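You operate a simulated robot arm through the tools that you are given. There is no shell and no other tool. Be economical: measure what you need, move in short steps, check, and stop when the job is done.

Carry out the task below with a simulated robot arm. There is one attempt and no reset: what you move stays moved.

TASK
On the top of the sideboard, make the red peg and the black pepper mill change places.
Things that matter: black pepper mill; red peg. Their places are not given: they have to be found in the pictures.

It is judged by the outcome, as a careful person would: the job done as asked, and still so three seconds after it is handed in. It fails if anything else is knocked over, pushed out of place, dropped, spilled or broken.

THE ROBOT
A 7-joint arm with a two-finger parallel gripper, fixed in place. Base frame: the origin is at the foot of the arm, x ahead of it, y to its left, z up; the work surface is at about z = 900. Lengths are in mm, angles in rad, forces in N, time in s.
With the tool pointing down near the work surface it reaches from about 300 to 680 mm from the base axis. Its first joint turns from -1.152 to 1.152 rad. Payload 1.57 kg.
Tool frame: the origin (TCP) lies between the finger pads and is the grasp point; the fingertips stand 30 mm ahead of it; z points along the fingers, y is the line along which they close. The gripper opens to 110 mm. The fingers are 24 mm wide and 12 mm thick; the gripper's body (48 by 112 mm) begins 78 mm behind the TCP.
Orientation is that of the tool frame in the base frame, as a unit quaternion [x, y, z, w]. With the fingers straight down and closing along the base's y, the tool's x points along the base's -x, its y along +y and its z along -z.

THE INTERFACE
- The arm moves only by the tool servo_tool. Its arguments are lists of equal length, an entry for each row: "linear": the shift along the tool's x, y, z in cm, a list of three; "yaw": the turn about the tool's z in rad. In form: {"linear": [[tx, ty, tz], ...], "yaw": [yaw, ...]}. A call has 1 to 8 rows; each row shifts and turns the commanded pose from where the row before left it, along the tool's axes as they then stand. "claw" is the gripper command, from -1 (fully open) to 1 (shut), values between in proportion, set as the call begins (left out, the last holds). A row lasts 0.2 s, in which the tool goes at most 50 mm and 0.15 rad; a call with a longer step from one row to the next is refused whole, and so is a gripper value outside its range. A pose out of reach is approached as far as the arm can. The call stops where the force on the tool passes 40 N (or 10 N more than at its start, if that is more) or the arm is blocked; 0.2 s more then pass. The fingers move at their own pace (about 108 mm/s each) and stop on an object; they squeeze with about 31 N. The grip force told is the motor's: it shows also when the fingers shut on nothing. Time passes only in rows, and 0.2 s behind the last, so rows that do not move let the fingers close. It gives the time, the measured TCP pose, the force on the tool (base axes), the opening and the grip force at its end, in the units of the frame above (readings bear some noise), and new pictures: "pictures" is both (left out), scene, wrist or none.
- Cameras (640 x 400 px; columns grow to the right, rows downward): "scene" is fixed at [165.3, -386.7, 1420.8]; the picture's right is [0.80, -0.60, 0.00], its down [-0.25, -0.32, -0.91] and it looks along [0.55, 0.73, -0.41] (base axes); focal length 340 px, centre (320, 200). "wrist" rides on the gripper at [-36, 0, -80] in the tool frame; the picture's right is [0.00, -1.00, 0.00], its down [0.97, 0.00, -0.24] and it looks along [0.24, 0.00, 0.97] (tool axes); focal length 218 px, centre (320, 200).
- measure_at(camera, pixels): there is no depth. For up to 12 entries [column, row, z] of the newest picture of that camera ("zoom" is the newest enlarged one), the place [x, y] in the base frame at which the ray of that pixel passes the height z, good to about 3 mm. No time passes.
- inspect(camera, box): a new picture of the part [left, top, right, bottom] of that camera's present view, enlarged. No time passes.
- close_job(): hands the job in; it is judged then, once.

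Work in short steps. Measure before you move; look again where a grasp or a placing could have gone wrong, and mend it. You have 80 turns and 120 pictures in all, the two below and enlarged ones among them. Open the gripper and draw the arm clear of the work before you hand the job in, unless the task says otherwise; then end with one line.

The tools are called after ">>>" by a JSON object that holds its "op" and its "data". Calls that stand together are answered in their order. servo_tool: Moves the arm, as the interface text tells. Its arguments: {"type":"object","properties":{"linear":{"type":"array","items":{"type":"array","items":{"type":"number"}}},"yaw":{"type":"array","items":{"type":"number"}},"claw":{"type":"number"},"pictures":{"type":"string","enum":["both","scene","wrist","none"]}},"required":["linear","yaw"]} The other tools are called the same way: measure_at (camera, pixels) gives the place at which the rays of pixels pass given heights; inspect (camera, box) takes an enlarged picture of a part of a camera's view; close_job () hands the job in.

At the start:

```text
t: 0.0
position: [301.2, 131.0, 1223.1]
tool_rot: [0.0, 1.0, 0.0, 0.0]
ft_force: [0.1, 0.4, 0.2]
width: 110.1
grasp_force: 0.1
```

scene: 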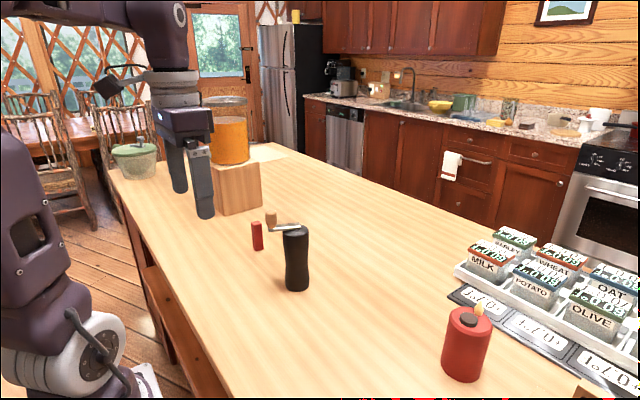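
wrist: 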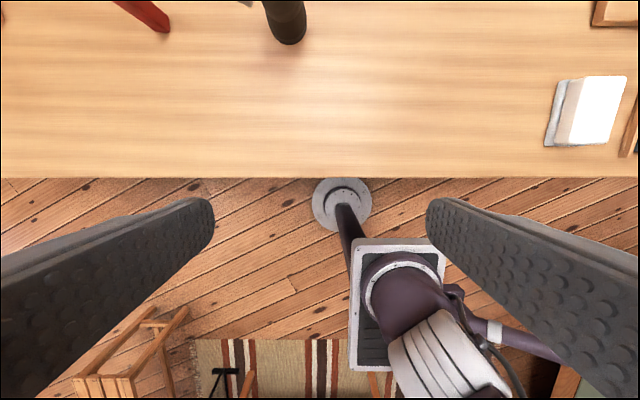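

The red peg shows near (257,236) and the pepper mill near (296,260), with a crank handle reaching left to about (272,222). I'll enlarge that area.

>>> {"op": "inspect", "data": {"camera": "scene", "box": [220, 190, 348, 310]}}

>>> {"op": "measure_at", "data": {"camera": "scene", "pixels": [[258, 249, 900], [297, 288, 900], [257, 222, 950], [296, 230, 1000], [271, 222, 1000], [466, 375, 900], [240, 213, 900]]}}

```text
3.33 times, centred on (284, 250) of scene
```

zoom: 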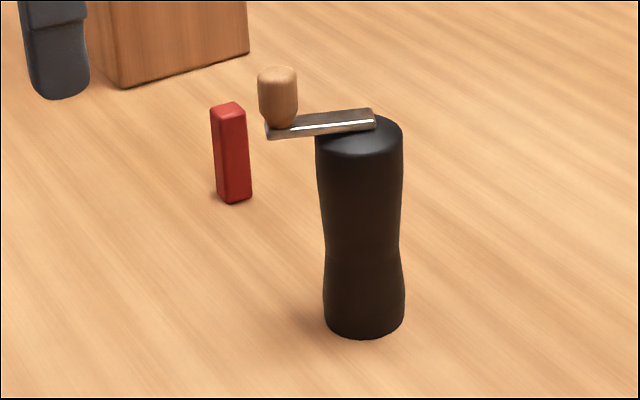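

```text
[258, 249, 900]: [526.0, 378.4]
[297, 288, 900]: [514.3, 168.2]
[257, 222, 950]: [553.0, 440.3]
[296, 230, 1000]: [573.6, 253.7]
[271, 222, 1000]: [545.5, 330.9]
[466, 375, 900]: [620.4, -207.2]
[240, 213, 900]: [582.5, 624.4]
```

The peg's foot is near (526,380) and it is about 80 mm tall. The mill's foot is near (518,175) and it is about 150 mm tall, plus the crank. I'll move above and between them, staying high, to look with the wrist camera.

>>> {"op": "servo_tool", "data": {"linear": [[-3.6, 3, 0], [-3.6, 3, 0], [-3.6, 3, 0], [-3.6, 3, 0], [-3.6, 3, 0], [0, 0, 0]], "yaw": [0, 0, 0, 0, 0, 0]}}

```text
t: 1.4
position: [481.3, 282.3, 1220.1]
tool_rot: [0.0, 1.0, -0.001, 0.0]
ft_force: [0.0, -0.1, -0.2]
width: 110.2
grasp_force: 0.0
```

scene: 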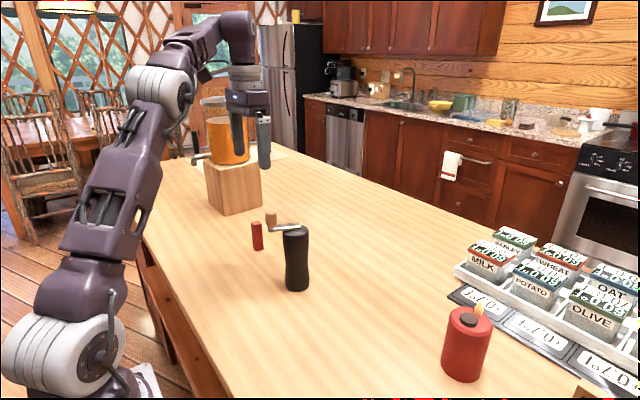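
wrist: 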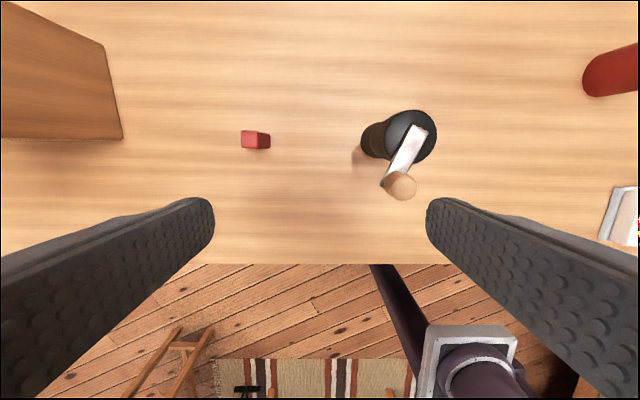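

>>> {"op": "inspect", "data": {"camera": "wrist", "box": [220, 80, 460, 230]}}

>>> {"op": "measure_at", "data": {"camera": "wrist", "pixels": [[262, 140, 900], [249, 140, 980], [384, 137, 900], [380, 140, 900], [410, 136, 1050], [426, 130, 1060], [400, 186, 1075], [241, 140, 980], [257, 140, 980], [120, 138, 900], [122, 90, 900]]}}

```text
2.67 times, centred on (340, 155) of wrist
```

zoom: 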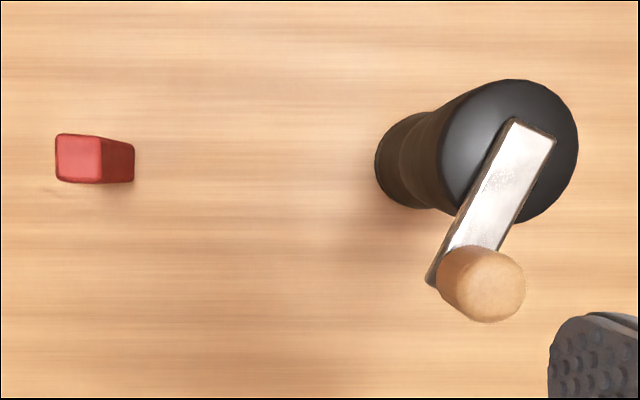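

```text
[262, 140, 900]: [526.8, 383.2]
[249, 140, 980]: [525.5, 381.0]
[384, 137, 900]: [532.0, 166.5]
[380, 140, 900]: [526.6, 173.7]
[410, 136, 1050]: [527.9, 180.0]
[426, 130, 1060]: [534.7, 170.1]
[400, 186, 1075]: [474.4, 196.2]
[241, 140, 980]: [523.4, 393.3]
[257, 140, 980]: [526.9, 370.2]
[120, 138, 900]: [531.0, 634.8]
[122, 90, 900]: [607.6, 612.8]
```

The peg is at about (526,381), square to the axes, with its top near z 983. The mill's axis is at about (526,180), with its crank pointing toward -x. The peg goes first, to a buffer spot near (440,280). I'll move over it and descend part way.

>>> {"op": "servo_tool", "data": {"linear": [[-1.5, 3.3, 0], [-1.5, 3.3, 0], [-1.5, 3.3, 0], [0, 0, 4.5], [0, 0, 4.5], [0, 0, 4.5], [0, 0, 3], [0, 0, 0]], "yaw": [0, 0, 0, 0, 0, 0, 0, 0]}}

```text
t: 3.2
position: [485.7, 310.5, 1040.6]
tool_rot: [0.0, 1.0, -0.001, 0.0]
ft_force: [0.0, 0.5, 0.3]
width: 110.0
grasp_force: 0.0
out of reach, approached as far as the arm can: row 1, 2, 3
```

scene: 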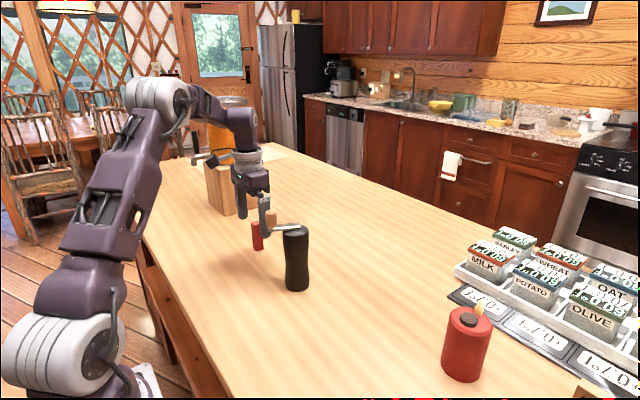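
wrist: 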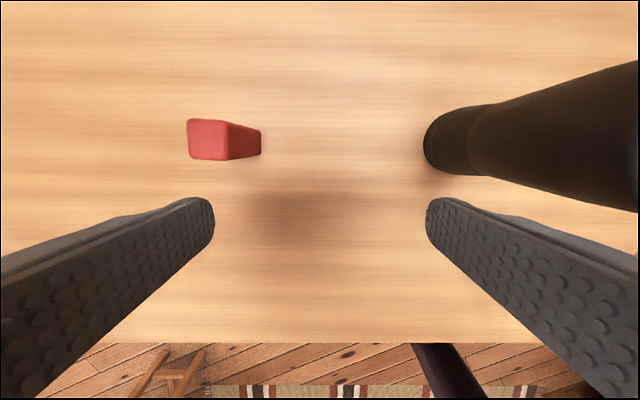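

High up it was out of reach, and the tool is now at (486,310,1041). With the tips at z 1010, above the peg, I'll shift level over to the peg.

>>> {"op": "servo_tool", "data": {"linear": [[-1.3, 2.4, 0], [-1.3, 2.4, 0], [-1.4, 2.3, 0], [0, 0, 0]], "yaw": [0, 0, 0, 0]}}

>>> {"op": "measure_at", "data": {"camera": "wrist", "pixels": [[210, 140, 980], [188, 140, 980], [229, 140, 980], [261, 142, 900]]}}

```text
t: 4.2
position: [524.3, 382.0, 1045.2]
tool_rot: [-0.001, 1.0, 0.0, 0.0]
ft_force: [-0.3, 0.2, -0.3]
width: 110.0
grasp_force: 0.1
```

scene: 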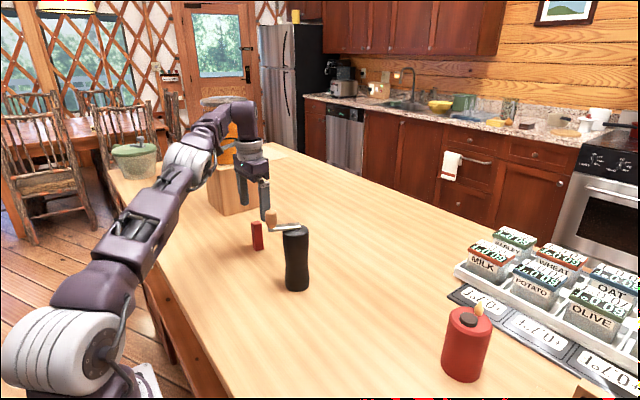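
wrist: 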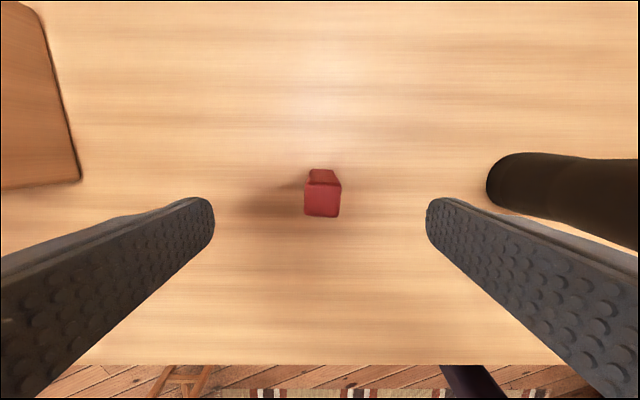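

```text
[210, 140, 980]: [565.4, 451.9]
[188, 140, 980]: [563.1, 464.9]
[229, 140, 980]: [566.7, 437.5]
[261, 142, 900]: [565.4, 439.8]
```

The last measurement used a stale pixel on a newer picture, so I'll measure the peg again in the present one.

>>> {"op": "measure_at", "data": {"camera": "wrist", "pixels": [[322, 203, 980], [304, 203, 980], [340, 203, 980], [322, 190, 980], [322, 216, 980], [323, 170, 900]]}}

>>> {"op": "inspect", "data": {"camera": "wrist", "box": [272, 155, 368, 235]}}

```text
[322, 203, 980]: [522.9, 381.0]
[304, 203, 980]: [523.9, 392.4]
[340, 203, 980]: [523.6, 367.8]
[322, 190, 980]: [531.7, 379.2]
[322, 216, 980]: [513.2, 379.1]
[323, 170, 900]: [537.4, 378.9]
```

```text
5.00 times, centred on (320, 195) of wrist
```

zoom: 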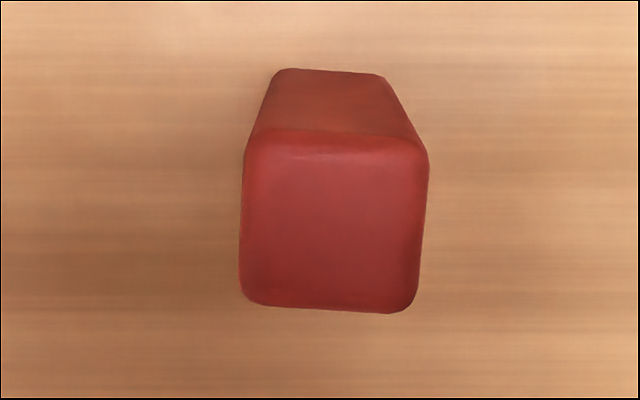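

The peg is centred at about (524,380) and turned about +0.055. I'll make a small correction, descend to TCP z of about 953 and close.

>>> {"op": "servo_tool", "data": {"linear": [[0, -0.15, 0], [0, 0, 3], [0, 0, 3], [0, 0, 3.2], [0, 0, 0]], "yaw": [0.055, 0, 0, 0, 0]}}

>>> {"op": "servo_tool", "data": {"linear": [[0, 0, 0], [0, 0, 0], [0, 0, 0], [0, 0, 0]], "yaw": [0, 0, 0, 0], "claw": 1}}

```text
t: 5.4
position: [522.9, 377.6, 950.6]
tool_rot: [0.028, 1.0, 0.001, 0.0]
ft_force: [-0.1, -1.0, 0.1]
width: 110.1
grasp_force: 0.0
```

scene: 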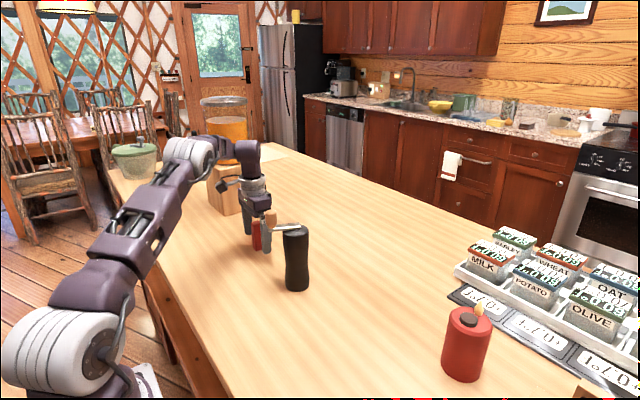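
wrist: 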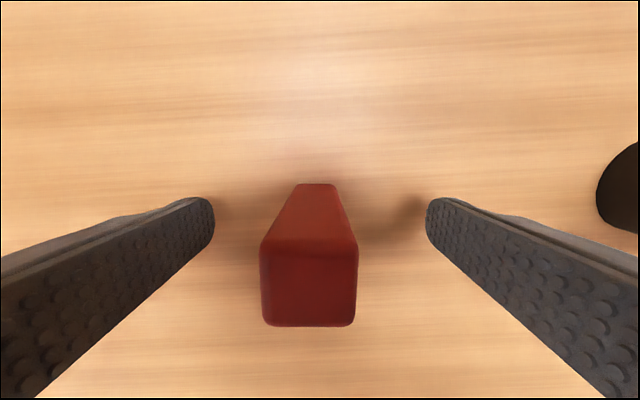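

```text
t: 6.4
position: [523.4, 378.1, 950.8]
tool_rot: [0.028, 1.0, 0.0, 0.0]
ft_force: [-0.6, -0.4, -0.8]
width: 24.0
grasp_force: 31.1
```

scene: 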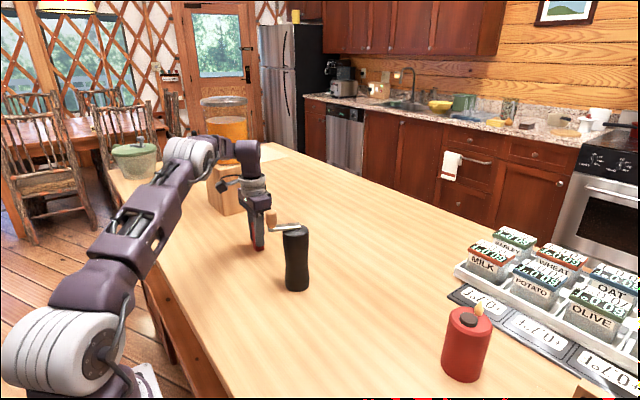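
wrist: 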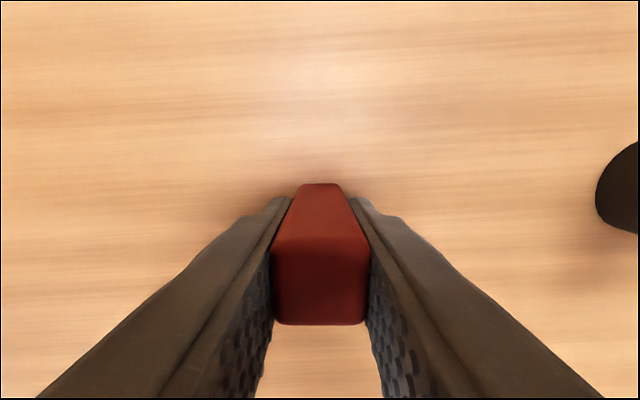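

The peg is gripped at a width of 24 mm. I'll lift it 4 cm, carry it to about (440,280) and lower it to just above the surface.

>>> {"op": "servo_tool", "data": {"linear": [[0, 0, -4], [2.8, -3.3, 0], [2.8, -3.3, 0], [2.8, -3.3, 0], [0, 0, 2], [0, 0, 1.5], [0, 0, 0]], "yaw": [0, 0, 0, 0, 0, 0, 0]}}

```text
t: 8.0
position: [432.5, 285.0, 958.0]
tool_rot: [0.028, 1.0, 0.0, -0.001]
ft_force: [-0.3, -0.2, -0.5]
width: 23.9
grasp_force: 31.7
```

scene: 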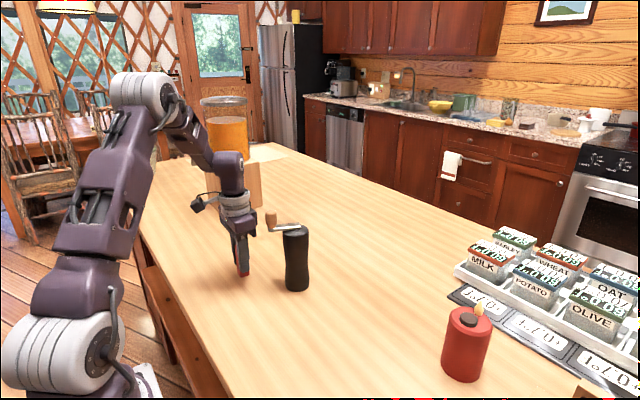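
wrist: 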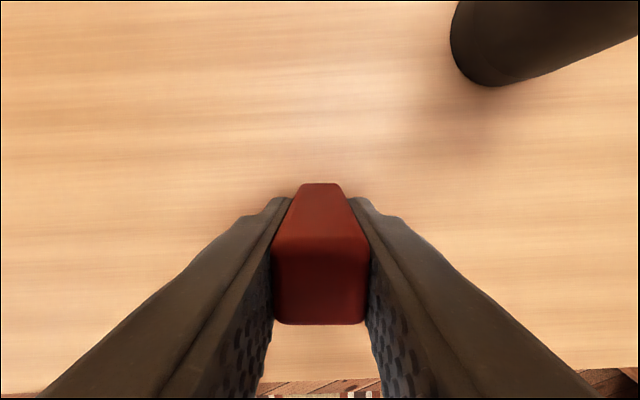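

The tool is at (432.5,285,958) and the peg was gripped at z 950.8. I'll lower it 7 mm, then release and rise.

>>> {"op": "servo_tool", "data": {"linear": [[0, 0, 0.4], [0, 0, 0.3], [0, 0, 0]], "yaw": [0, 0, 0], "pictures": "none"}}

>>> {"op": "servo_tool", "data": {"linear": [[0, 0, 0], [0, 0, 0], [0, 0, 0]], "yaw": [0, 0, 0], "claw": -1}}

```text
t: 8.8
position: [432.0, 285.4, 950.5]
tool_rot: [0.027, 1.0, 0.001, 0.0]
ft_force: [-0.8, -0.3, -0.4]
width: 24.0
grasp_force: 30.4
```

```text
t: 9.6
position: [433.7, 285.7, 951.4]
tool_rot: [0.028, 1.0, 0.001, 0.0]
ft_force: [0.4, -0.2, -0.2]
width: 109.8
grasp_force: 0.2
```

scene: 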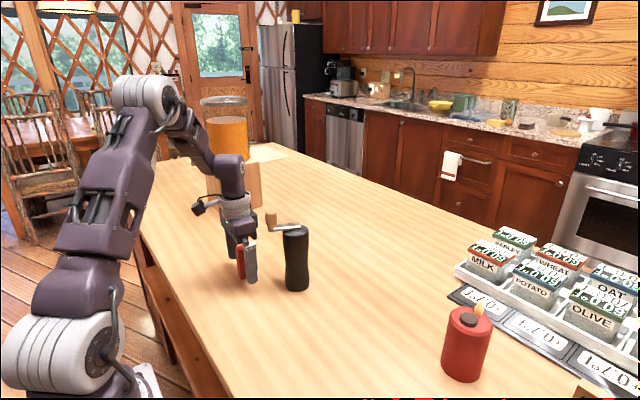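
wrist: 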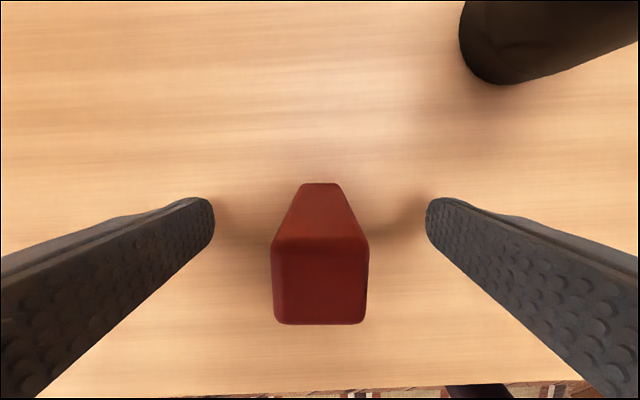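

The peg stands upright in the buffer. I'll rise to about z 1150, then move over the mill and look.

>>> {"op": "servo_tool", "data": {"linear": [[0, 0, -5], [0, 0, -5], [0, 0, -5], [0, 0, -5], [-3.1, -3.5, 0], [-3.1, -3.5, 0], [-3.1, -3.5, 0], [0, 0, 0]], "yaw": [0, 0, 0, -0.055, 0, 0, 0, 0]}}

```text
t: 11.4
position: [525.7, 181.5, 1149.6]
tool_rot: [0.0, 1.0, 0.0, 0.0]
ft_force: [-0.2, -0.1, -0.3]
width: 110.1
grasp_force: 0.1
```

scene: 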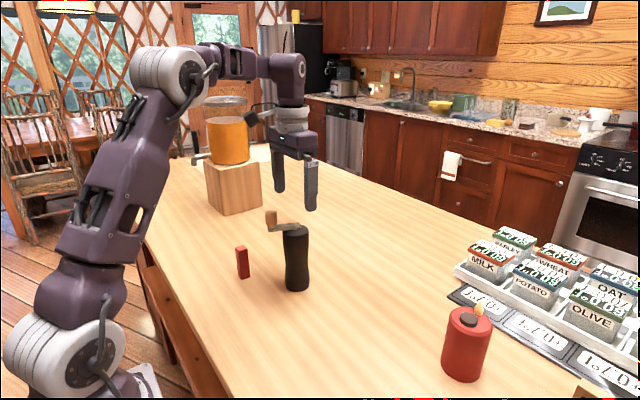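
wrist: 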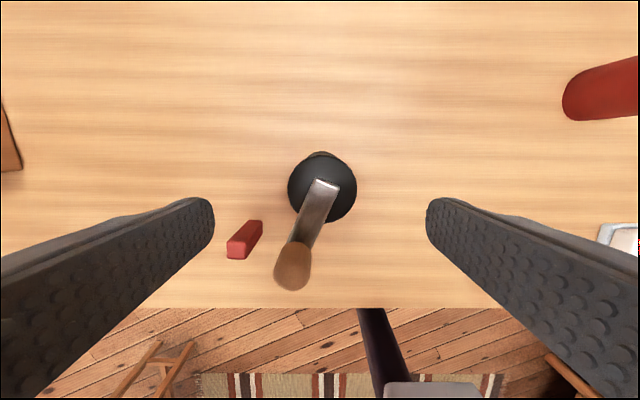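

>>> {"op": "measure_at", "data": {"camera": "wrist", "pixels": [[322, 188, 1045], [288, 188, 1045], [356, 188, 1045], [293, 275, 1090], [323, 184, 1055], [322, 156, 900]]}}

>>> {"op": "inspect", "data": {"camera": "wrist", "box": [248, 140, 392, 300]}}

>>> {"op": "measure_at", "data": {"camera": "scene", "pixels": [[271, 211, 1085], [271, 211, 1095], [271, 211, 1105], [296, 229, 1050]]}}

```text
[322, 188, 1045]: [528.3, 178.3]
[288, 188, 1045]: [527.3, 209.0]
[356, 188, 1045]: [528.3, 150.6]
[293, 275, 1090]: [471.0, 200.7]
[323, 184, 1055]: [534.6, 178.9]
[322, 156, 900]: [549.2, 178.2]
```

```text
2.50 times, centred on (320, 220) of wrist
```

zoom: 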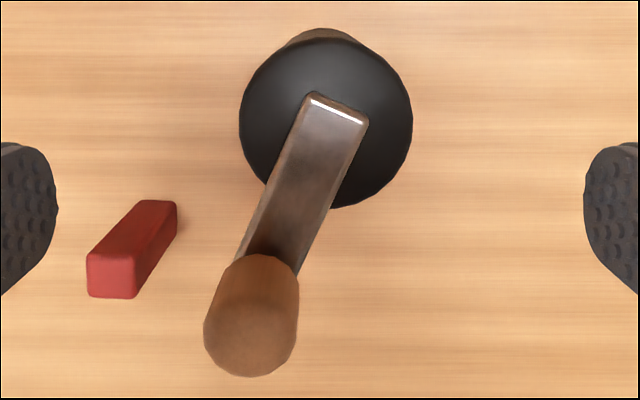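

```text
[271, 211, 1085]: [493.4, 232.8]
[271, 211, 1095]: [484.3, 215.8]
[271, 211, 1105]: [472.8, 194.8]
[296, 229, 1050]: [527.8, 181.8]
```

The mill's axis is at (528,179), its diameter is about 58 mm and its top is at about z 1050. The knob at (471,200) stays outside the gripper body. I'll correct slightly and descend to z of about 1012.

>>> {"op": "servo_tool", "data": {"linear": [[-0.2, -0.25, 3], [0, 0, 4], [0, 0, 4], [0, 0, 2.7], [0, 0, 0]], "yaw": [0, 0, 0, 0, 0]}}

```text
t: 12.6
position: [533.2, 176.4, 1009.3]
tool_rot: [0.0, 1.0, 0.0, 0.0]
ft_force: [0.0, 0.1, 0.2]
width: 109.9
grasp_force: 0.0
```

scene: 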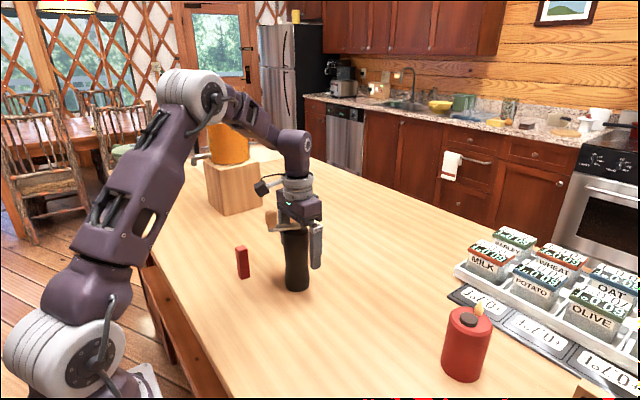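
wrist: 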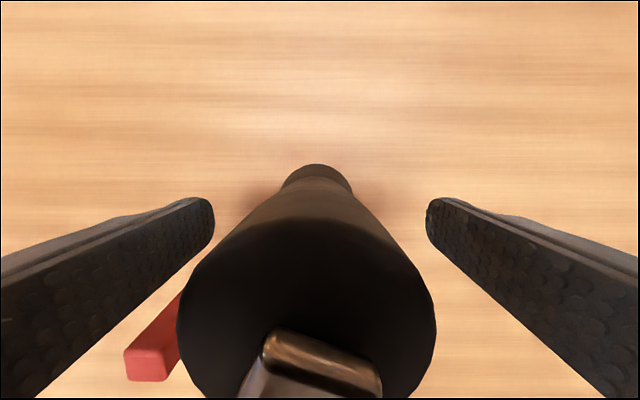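

The reading is (533,176), so I'll shift back 5 mm in x and 3 mm in y to centre on the mill, then close.

>>> {"op": "servo_tool", "data": {"linear": [[0.5, 0.3, 0], [0, 0, 0]], "yaw": [0, 0], "pictures": "wrist"}}

>>> {"op": "measure_at", "data": {"camera": "wrist", "pixels": [[317, 165, 900]]}}

```text
t: 13.2
position: [526.5, 181.2, 1010.0]
tool_rot: [0.0, 1.0, 0.001, -0.001]
ft_force: [1.0, -0.1, -0.1]
width: 109.8
grasp_force: 0.1
```

wrist: 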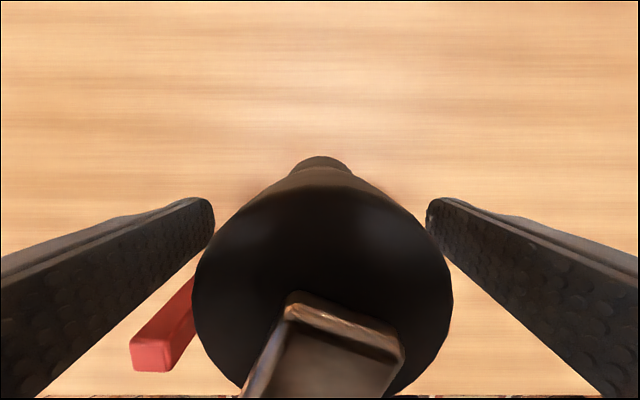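

```text
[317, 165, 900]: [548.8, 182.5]
```

The mill is centred between the fingers, so I'll close.

>>> {"op": "servo_tool", "data": {"linear": [[0, 0, 0], [0, 0, 0], [0, 0, 0], [0, 0, 0]], "yaw": [0, 0, 0, 0], "claw": 1, "pictures": "none"}}

>>> {"op": "servo_tool", "data": {"linear": [[0, 0, -1], [0, 0, -1.5], [0, 0, 0]], "yaw": [0, 0, 0]}}

```text
t: 14.2
position: [526.3, 180.1, 1011.4]
tool_rot: [-0.001, 1.0, 0.001, 0.0]
ft_force: [-0.4, -1.6, 0.4]
width: 57.1
grasp_force: 30.6
```

```text
t: 15.0
position: [525.7, 181.3, 1037.6]
tool_rot: [0.0, 1.0, 0.001, 0.001]
ft_force: [0.7, -0.2, -3.3]
width: 57.4
grasp_force: 30.9
```

scene: 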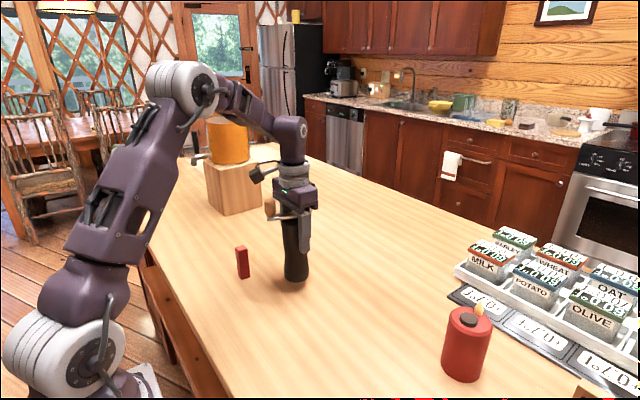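
wrist: 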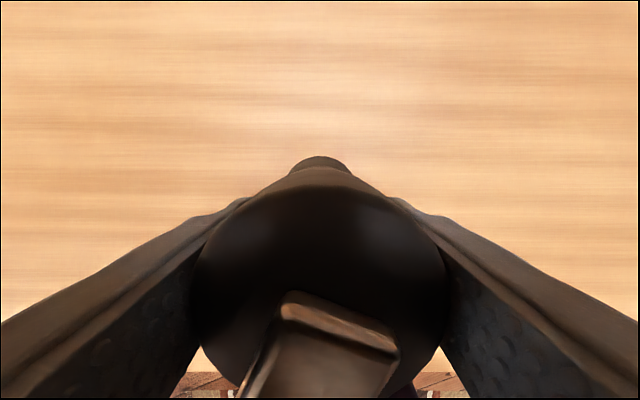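

The mill is held, at about 0.3 kg. I'll carry it along +y to the peg's old place at about (524,380). The path passes clear of the buffered peg.

>>> {"op": "servo_tool", "data": {"linear": [[0, 3, 0], [0, 4, 0], [0, 4, 0], [0, 4, 0], [0, 3, 0], [0, 2, 0], [0, 0, 0]], "yaw": [0, 0, 0, 0, 0, 0, 0]}}

```text
t: 16.6
position: [525.0, 380.5, 1038.6]
tool_rot: [0.0, 1.0, 0.0, -0.001]
ft_force: [0.4, 0.9, -3.4]
width: 57.2
grasp_force: 30.8
```

scene: 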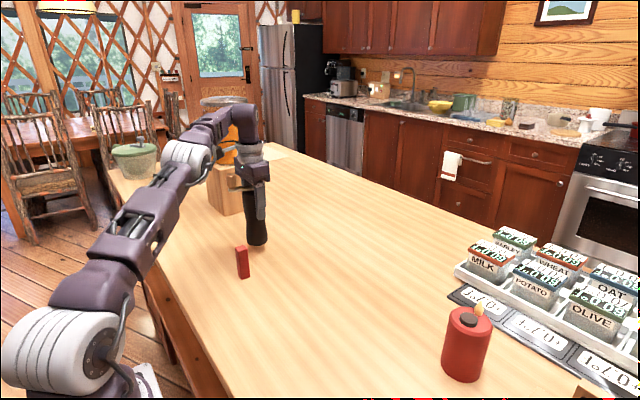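
wrist: 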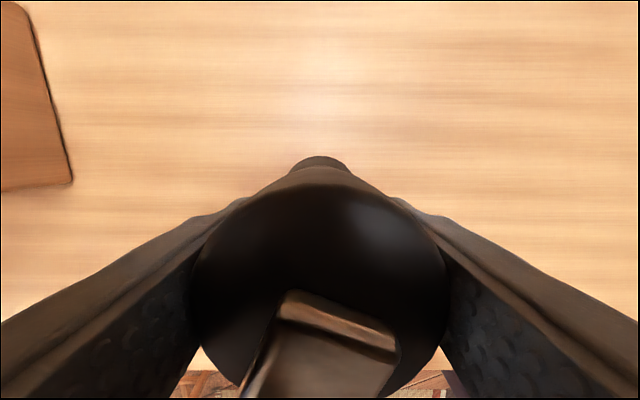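

The tool is at (525,380.5,1038.6) and the mill was gripped at z of about 1010.7. I'll lower it 2.7 cm in small steps and check the height before releasing.

>>> {"op": "servo_tool", "data": {"linear": [[0, 0, 1], [0, 0, 0.9], [0, 0, 0.5], [0, 0, 0.2], [0, 0, 0]], "yaw": [0, 0, 0, 0, 0], "pictures": "scene"}}

```text
t: 17.8
position: [524.7, 380.2, 1013.4]
tool_rot: [0.0, 1.0, 0.0, 0.0]
ft_force: [-0.2, -0.7, -2.8]
width: 57.4
grasp_force: 31.1
```

scene: 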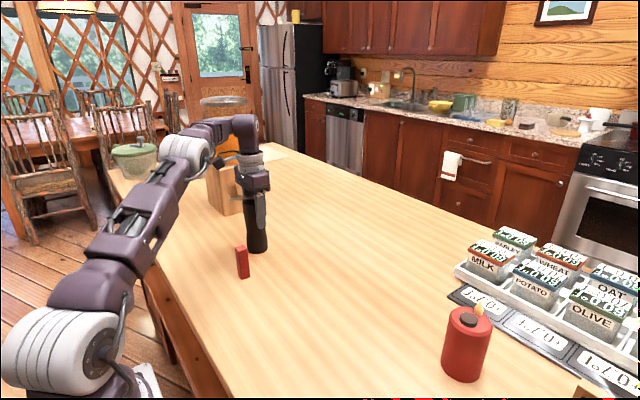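

The force still shows the mill's full weight, about -3 N. I'll go down in 1 mm steps until it is carried by the table.

>>> {"op": "servo_tool", "data": {"linear": [[0, 0, 0.1], [0, 0, 0.1], [0, 0, 0]], "yaw": [0, 0, 0], "pictures": "none"}}

```text
t: 18.6
position: [524.6, 379.9, 1010.9]
tool_rot: [0.0, 1.0, 0.0, 0.001]
ft_force: [-0.8, 1.0, 0.6]
width: 57.5
grasp_force: 30.7
```

The force has gone to about zero, so the mill is resting on the table. I'll release and then rise straight up.

>>> {"op": "servo_tool", "data": {"linear": [[0, 0, 0], [0, 0, 0], [0, 0, 0]], "yaw": [0, 0, 0], "claw": -1}}

```text
t: 19.4
position: [525.5, 380.8, 1010.3]
tool_rot: [-0.001, 1.0, 0.0, 0.0]
ft_force: [-0.5, 0.7, -0.8]
width: 110.1
grasp_force: 0.1
```

scene: 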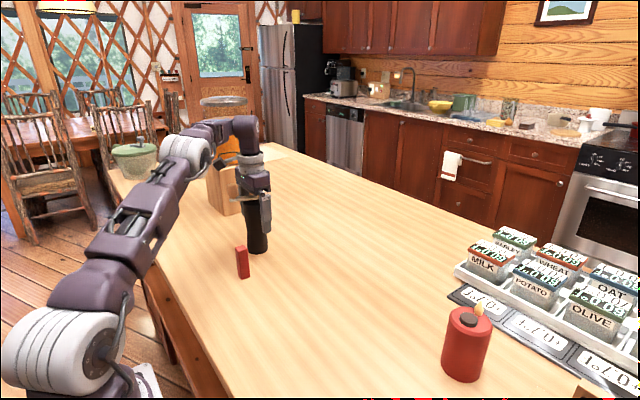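
wrist: 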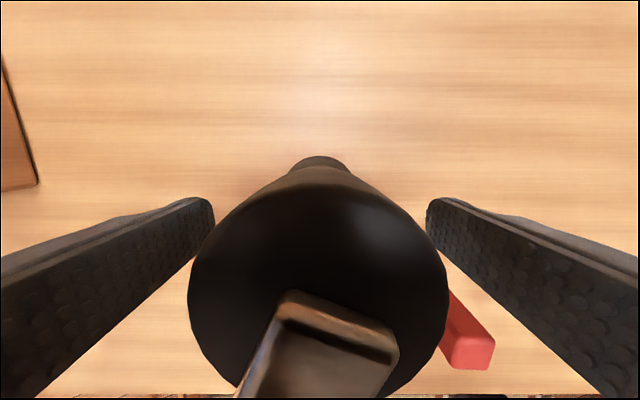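

The mill stands freely. Reach is short up high here, so I'll rise only about 4.5 cm, which puts the gripper body above the knob top at about z 1100, and check.

>>> {"op": "servo_tool", "data": {"linear": [[0, 0, -1.5], [0, 0, -1.5], [0, 0, -1.5], [0, 0, 0]], "yaw": [0, 0, 0, 0]}}

```text
t: 20.4
position: [524.2, 379.2, 1054.3]
tool_rot: [0.0, 1.0, 0.0, 0.0]
ft_force: [0.0, 0.7, 0.1]
width: 110.2
grasp_force: 0.0
```

scene: 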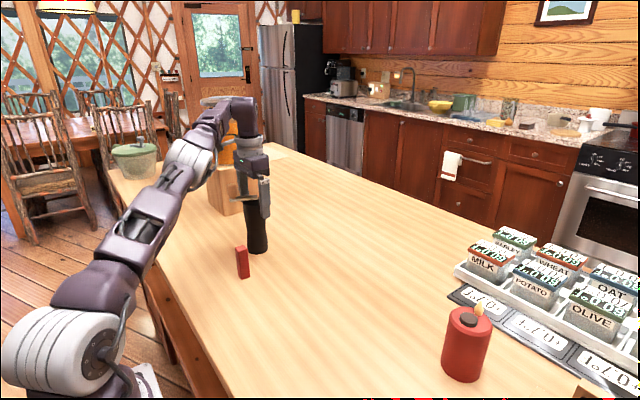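
wrist: 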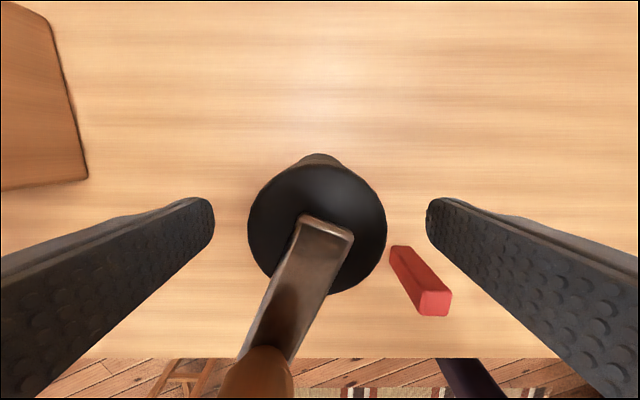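

The tool reached 1054. I'll try 3 cm more in small steps, since any drift would be small and the fingers have about 26 mm of clearance.

>>> {"op": "servo_tool", "data": {"linear": [[0, 0, -1], [0, 0, -1], [0, 0, -1], [0, 0, 0]], "yaw": [0, 0, 0, 0], "pictures": "none"}}

```text
t: 21.4
position: [519.2, 373.9, 1085.4]
tool_rot: [0.0, 1.0, 0.001, 0.0]
ft_force: [0.0, 0.3, -0.5]
width: 110.0
grasp_force: 0.1
out of reach, approached as far as the arm can: row 1, 2, 3
```

The tool is at (519,374,1085), at the edge of reach. I'll slide toward -x with the fingers straddling the crank and the body well above the knob, then rise above everything.

>>> {"op": "servo_tool", "data": {"linear": [[2, 0.5, 0], [2.5, 0.5, 0], [2.5, 0.5, 0], [0, 0, -2], [0, 0, -2], [0, 0, -2], [0, 0, 0]], "yaw": [0, 0, 0, 0, 0, 0, 0]}}

```text
t: 23.0
position: [480.7, 372.1, 1135.9]
tool_rot: [0.004, 1.0, -0.003, -0.007]
ft_force: [-0.1, -0.1, 0.5]
width: 109.9
grasp_force: 0.0
out of reach, approached as far as the arm can: row 1, 2, 5, 6
```

scene: 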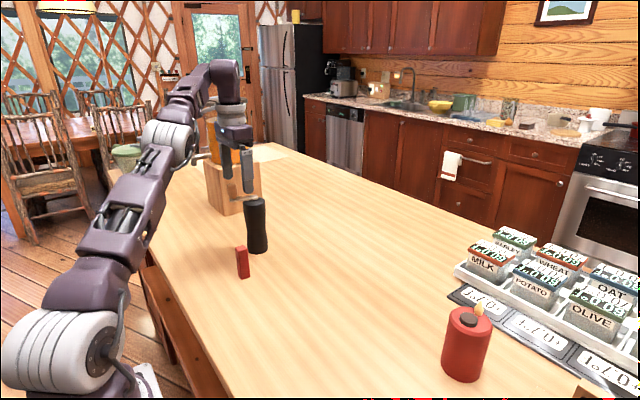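
wrist: 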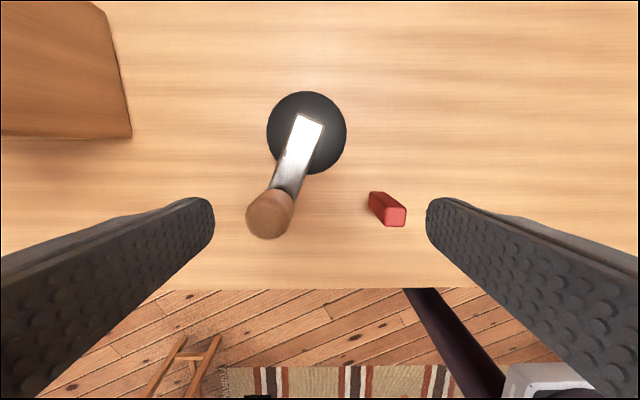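

The tips are at about 1106. I'll move back in -x until clear of the knob, then sideways over the buffered peg at about (433,285).

>>> {"op": "servo_tool", "data": {"linear": [[2.5, 0, 0], [2.5, 0, 0], [0, -3, 0], [0, -3, 0], [0, -2.7, 0], [0, 0, 4], [0, 0, 0]], "yaw": [0, 0, 0, 0, 0, 0, 0]}}

```text
t: 24.6
position: [432.6, 286.7, 1094.5]
tool_rot: [0.0, 1.0, 0.0, 0.0]
ft_force: [-0.7, -0.2, -0.3]
width: 110.1
grasp_force: 0.1
```

scene: 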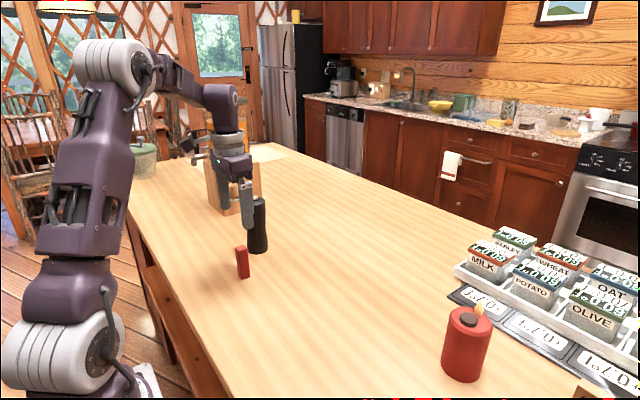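
wrist: 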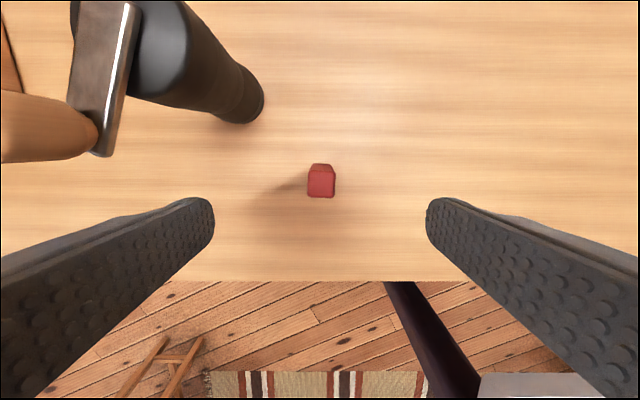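

The peg is centred below at about (321,182). I'll descend to z of about 951, yaw +0.055, and grip.

>>> {"op": "servo_tool", "data": {"linear": [[0, 0, 4], [0, 0, 4], [0, 0, 4], [0, 0, 2.3], [0, 0, 0]], "yaw": [0.055, 0, 0, 0, 0], "claw": -0.2}}

```text
t: 25.8
position: [431.3, 286.8, 950.1]
tool_rot: [0.027, 1.0, 0.0, 0.0]
ft_force: [0.9, 0.6, -0.3]
width: 66.3
grasp_force: 0.1
```

scene: 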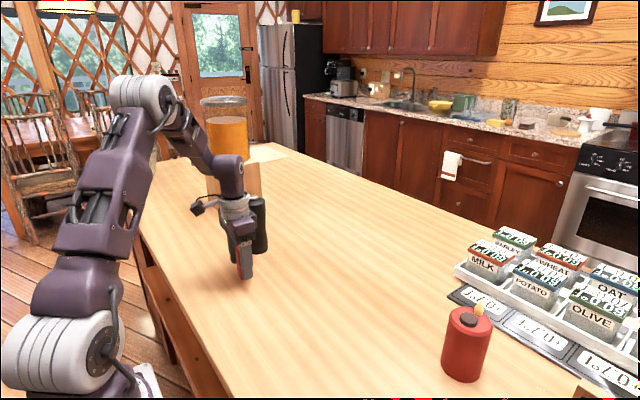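
wrist: 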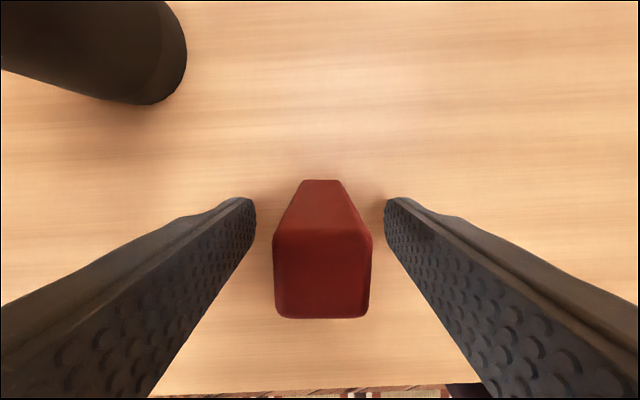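

It is well aligned. I'll close, lift 4 cm and carry the peg to the mill's old place at about (527,180).

>>> {"op": "servo_tool", "data": {"linear": [[0, 0, 0], [0, 0, 0], [0, 0, 0]], "yaw": [0, 0, 0], "claw": 1, "pictures": "none"}}

>>> {"op": "servo_tool", "data": {"linear": [[0, 0, -4], [-2.53, -2.54, 0], [-2.53, -2.54, 0], [-2.53, -2.54, 0], [-2.53, -2.54, 0], [0, 0, 3], [0, 0, 0.5], [0, 0, 0]], "yaw": [0, 0, 0, 0, 0, 0, 0, 0]}}

```text
t: 26.6
position: [430.6, 286.2, 951.4]
tool_rot: [0.028, 1.0, -0.001, 0.0]
ft_force: [-0.4, 0.8, -1.0]
width: 24.1
grasp_force: 31.0
```

```text
t: 28.4
position: [527.9, 179.5, 956.5]
tool_rot: [0.027, 1.0, 0.0, 0.0]
ft_force: [0.1, -0.9, 0.0]
width: 23.9
grasp_force: 30.6
```

scene: 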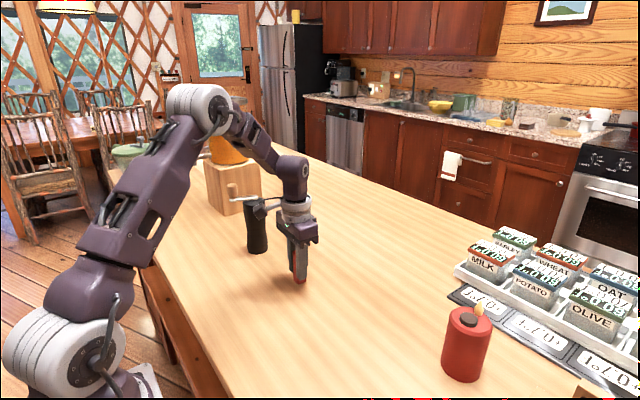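
wrist: 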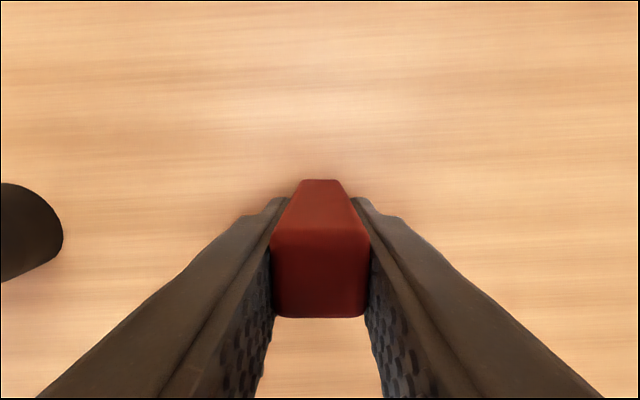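

The peg is at the target. I'll lower the last 5–6 mm, then release.

>>> {"op": "servo_tool", "data": {"linear": [[0, 0, 0.3], [0, 0, 0.25], [0, 0, 0]], "yaw": [0, 0, 0], "pictures": "none"}}

>>> {"op": "servo_tool", "data": {"linear": [[0, 0, 0], [0, 0, 0], [0, 0, 0]], "yaw": [0, 0, 0], "claw": -0.2, "pictures": "wrist"}}

```text
t: 29.2
position: [530.3, 179.1, 952.3]
tool_rot: [0.028, 1.0, 0.0, 0.0]
ft_force: [0.4, 0.1, 0.3]
width: 24.1
grasp_force: 30.9
```

```text
t: 30.0
position: [529.1, 178.6, 953.2]
tool_rot: [0.028, 1.0, 0.0, 0.0]
ft_force: [-0.3, 0.1, 0.5]
width: 66.3
grasp_force: 0.0
```

wrist: 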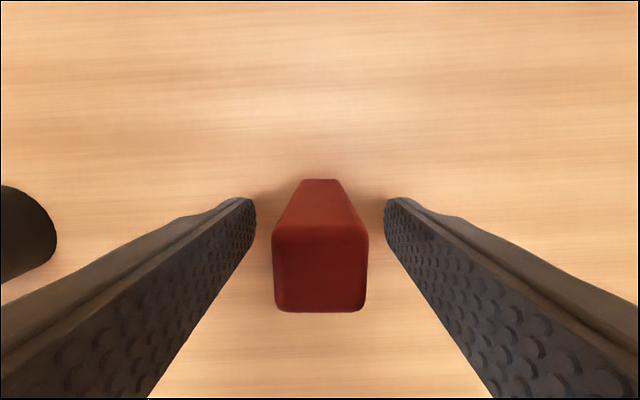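

The peg stands free. I'll rise and draw back.

>>> {"op": "servo_tool", "data": {"linear": [[0, 0, -4], [0, 0, -4.5], [0, 0, -5], [0, 0, -5], [3, 0, -2], [4, 0, 0], [0, 0, 0]], "yaw": [0, 0, 0, 0, 0, 0, 0], "claw": -1}}

```text
t: 31.6
position: [459.6, 184.1, 1156.8]
tool_rot: [0.027, 1.0, 0.0, -0.001]
ft_force: [0.6, -0.5, 0.3]
width: 110.3
grasp_force: 0.1
```

scene: 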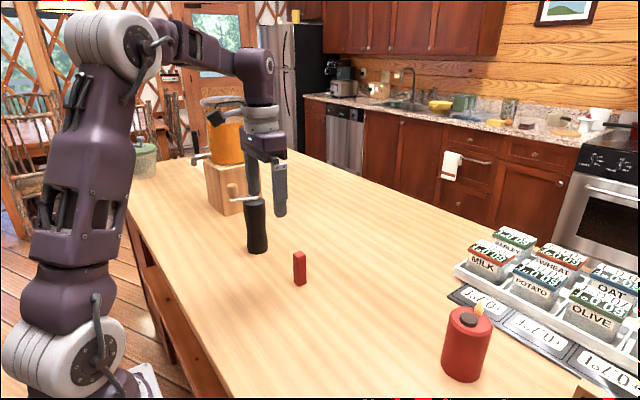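
wrist: 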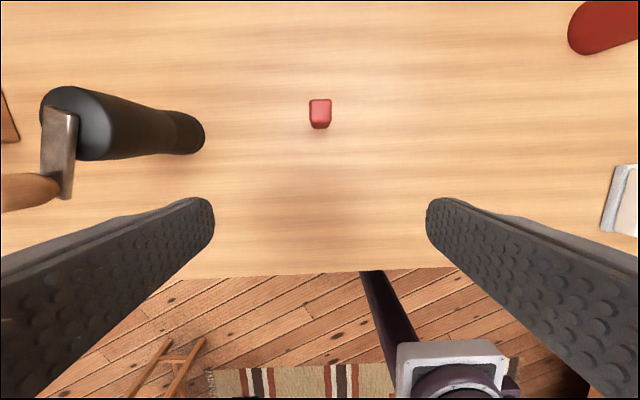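

Both objects stand. I'll check their final positions.

>>> {"op": "measure_at", "data": {"camera": "wrist", "pixels": [[320, 110, 982], [181, 132, 900]]}}

>>> {"op": "servo_tool", "data": {"linear": [[4, -1, -2], [4, -1, -2], [4, 0, -1], [0, 0, 0]], "yaw": [0, 0, 0, 0]}}

```text
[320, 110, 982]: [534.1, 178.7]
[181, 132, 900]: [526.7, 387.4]
```

```text
t: 32.6
position: [339.9, 169.4, 1207.3]
tool_rot: [0.027, 1.0, 0.0, 0.0]
ft_force: [0.5, 0.6, -0.6]
width: 109.9
grasp_force: 0.0
```

scene: 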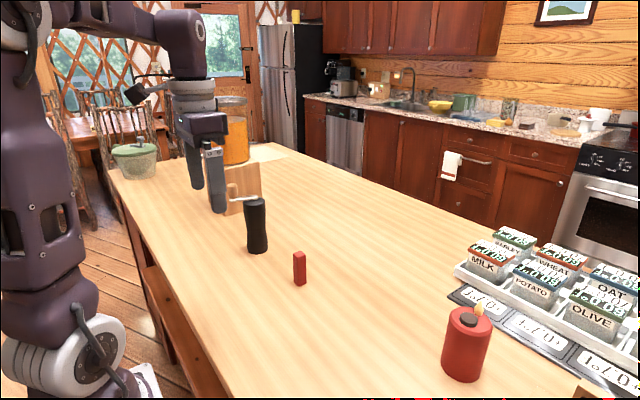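
wrist: 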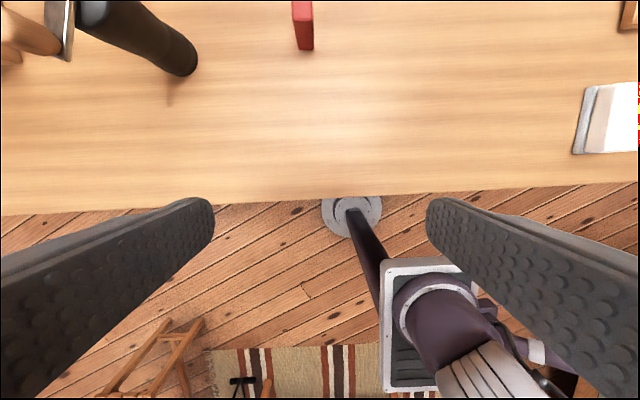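

The peg measures about (531,179) and the mill about (526,382), both upright within a few mm of each other's old places. Nothing else has moved and the arm is clear, so I'm handing in.

>>> {"op": "close_job", "data": {}}

```text
The job is handed in.
```

The red peg and the black pepper mill have changed places: both stand upright within several millimetres of each other's old spots, nothing else was disturbed, and the arm is clear with the gripper open.
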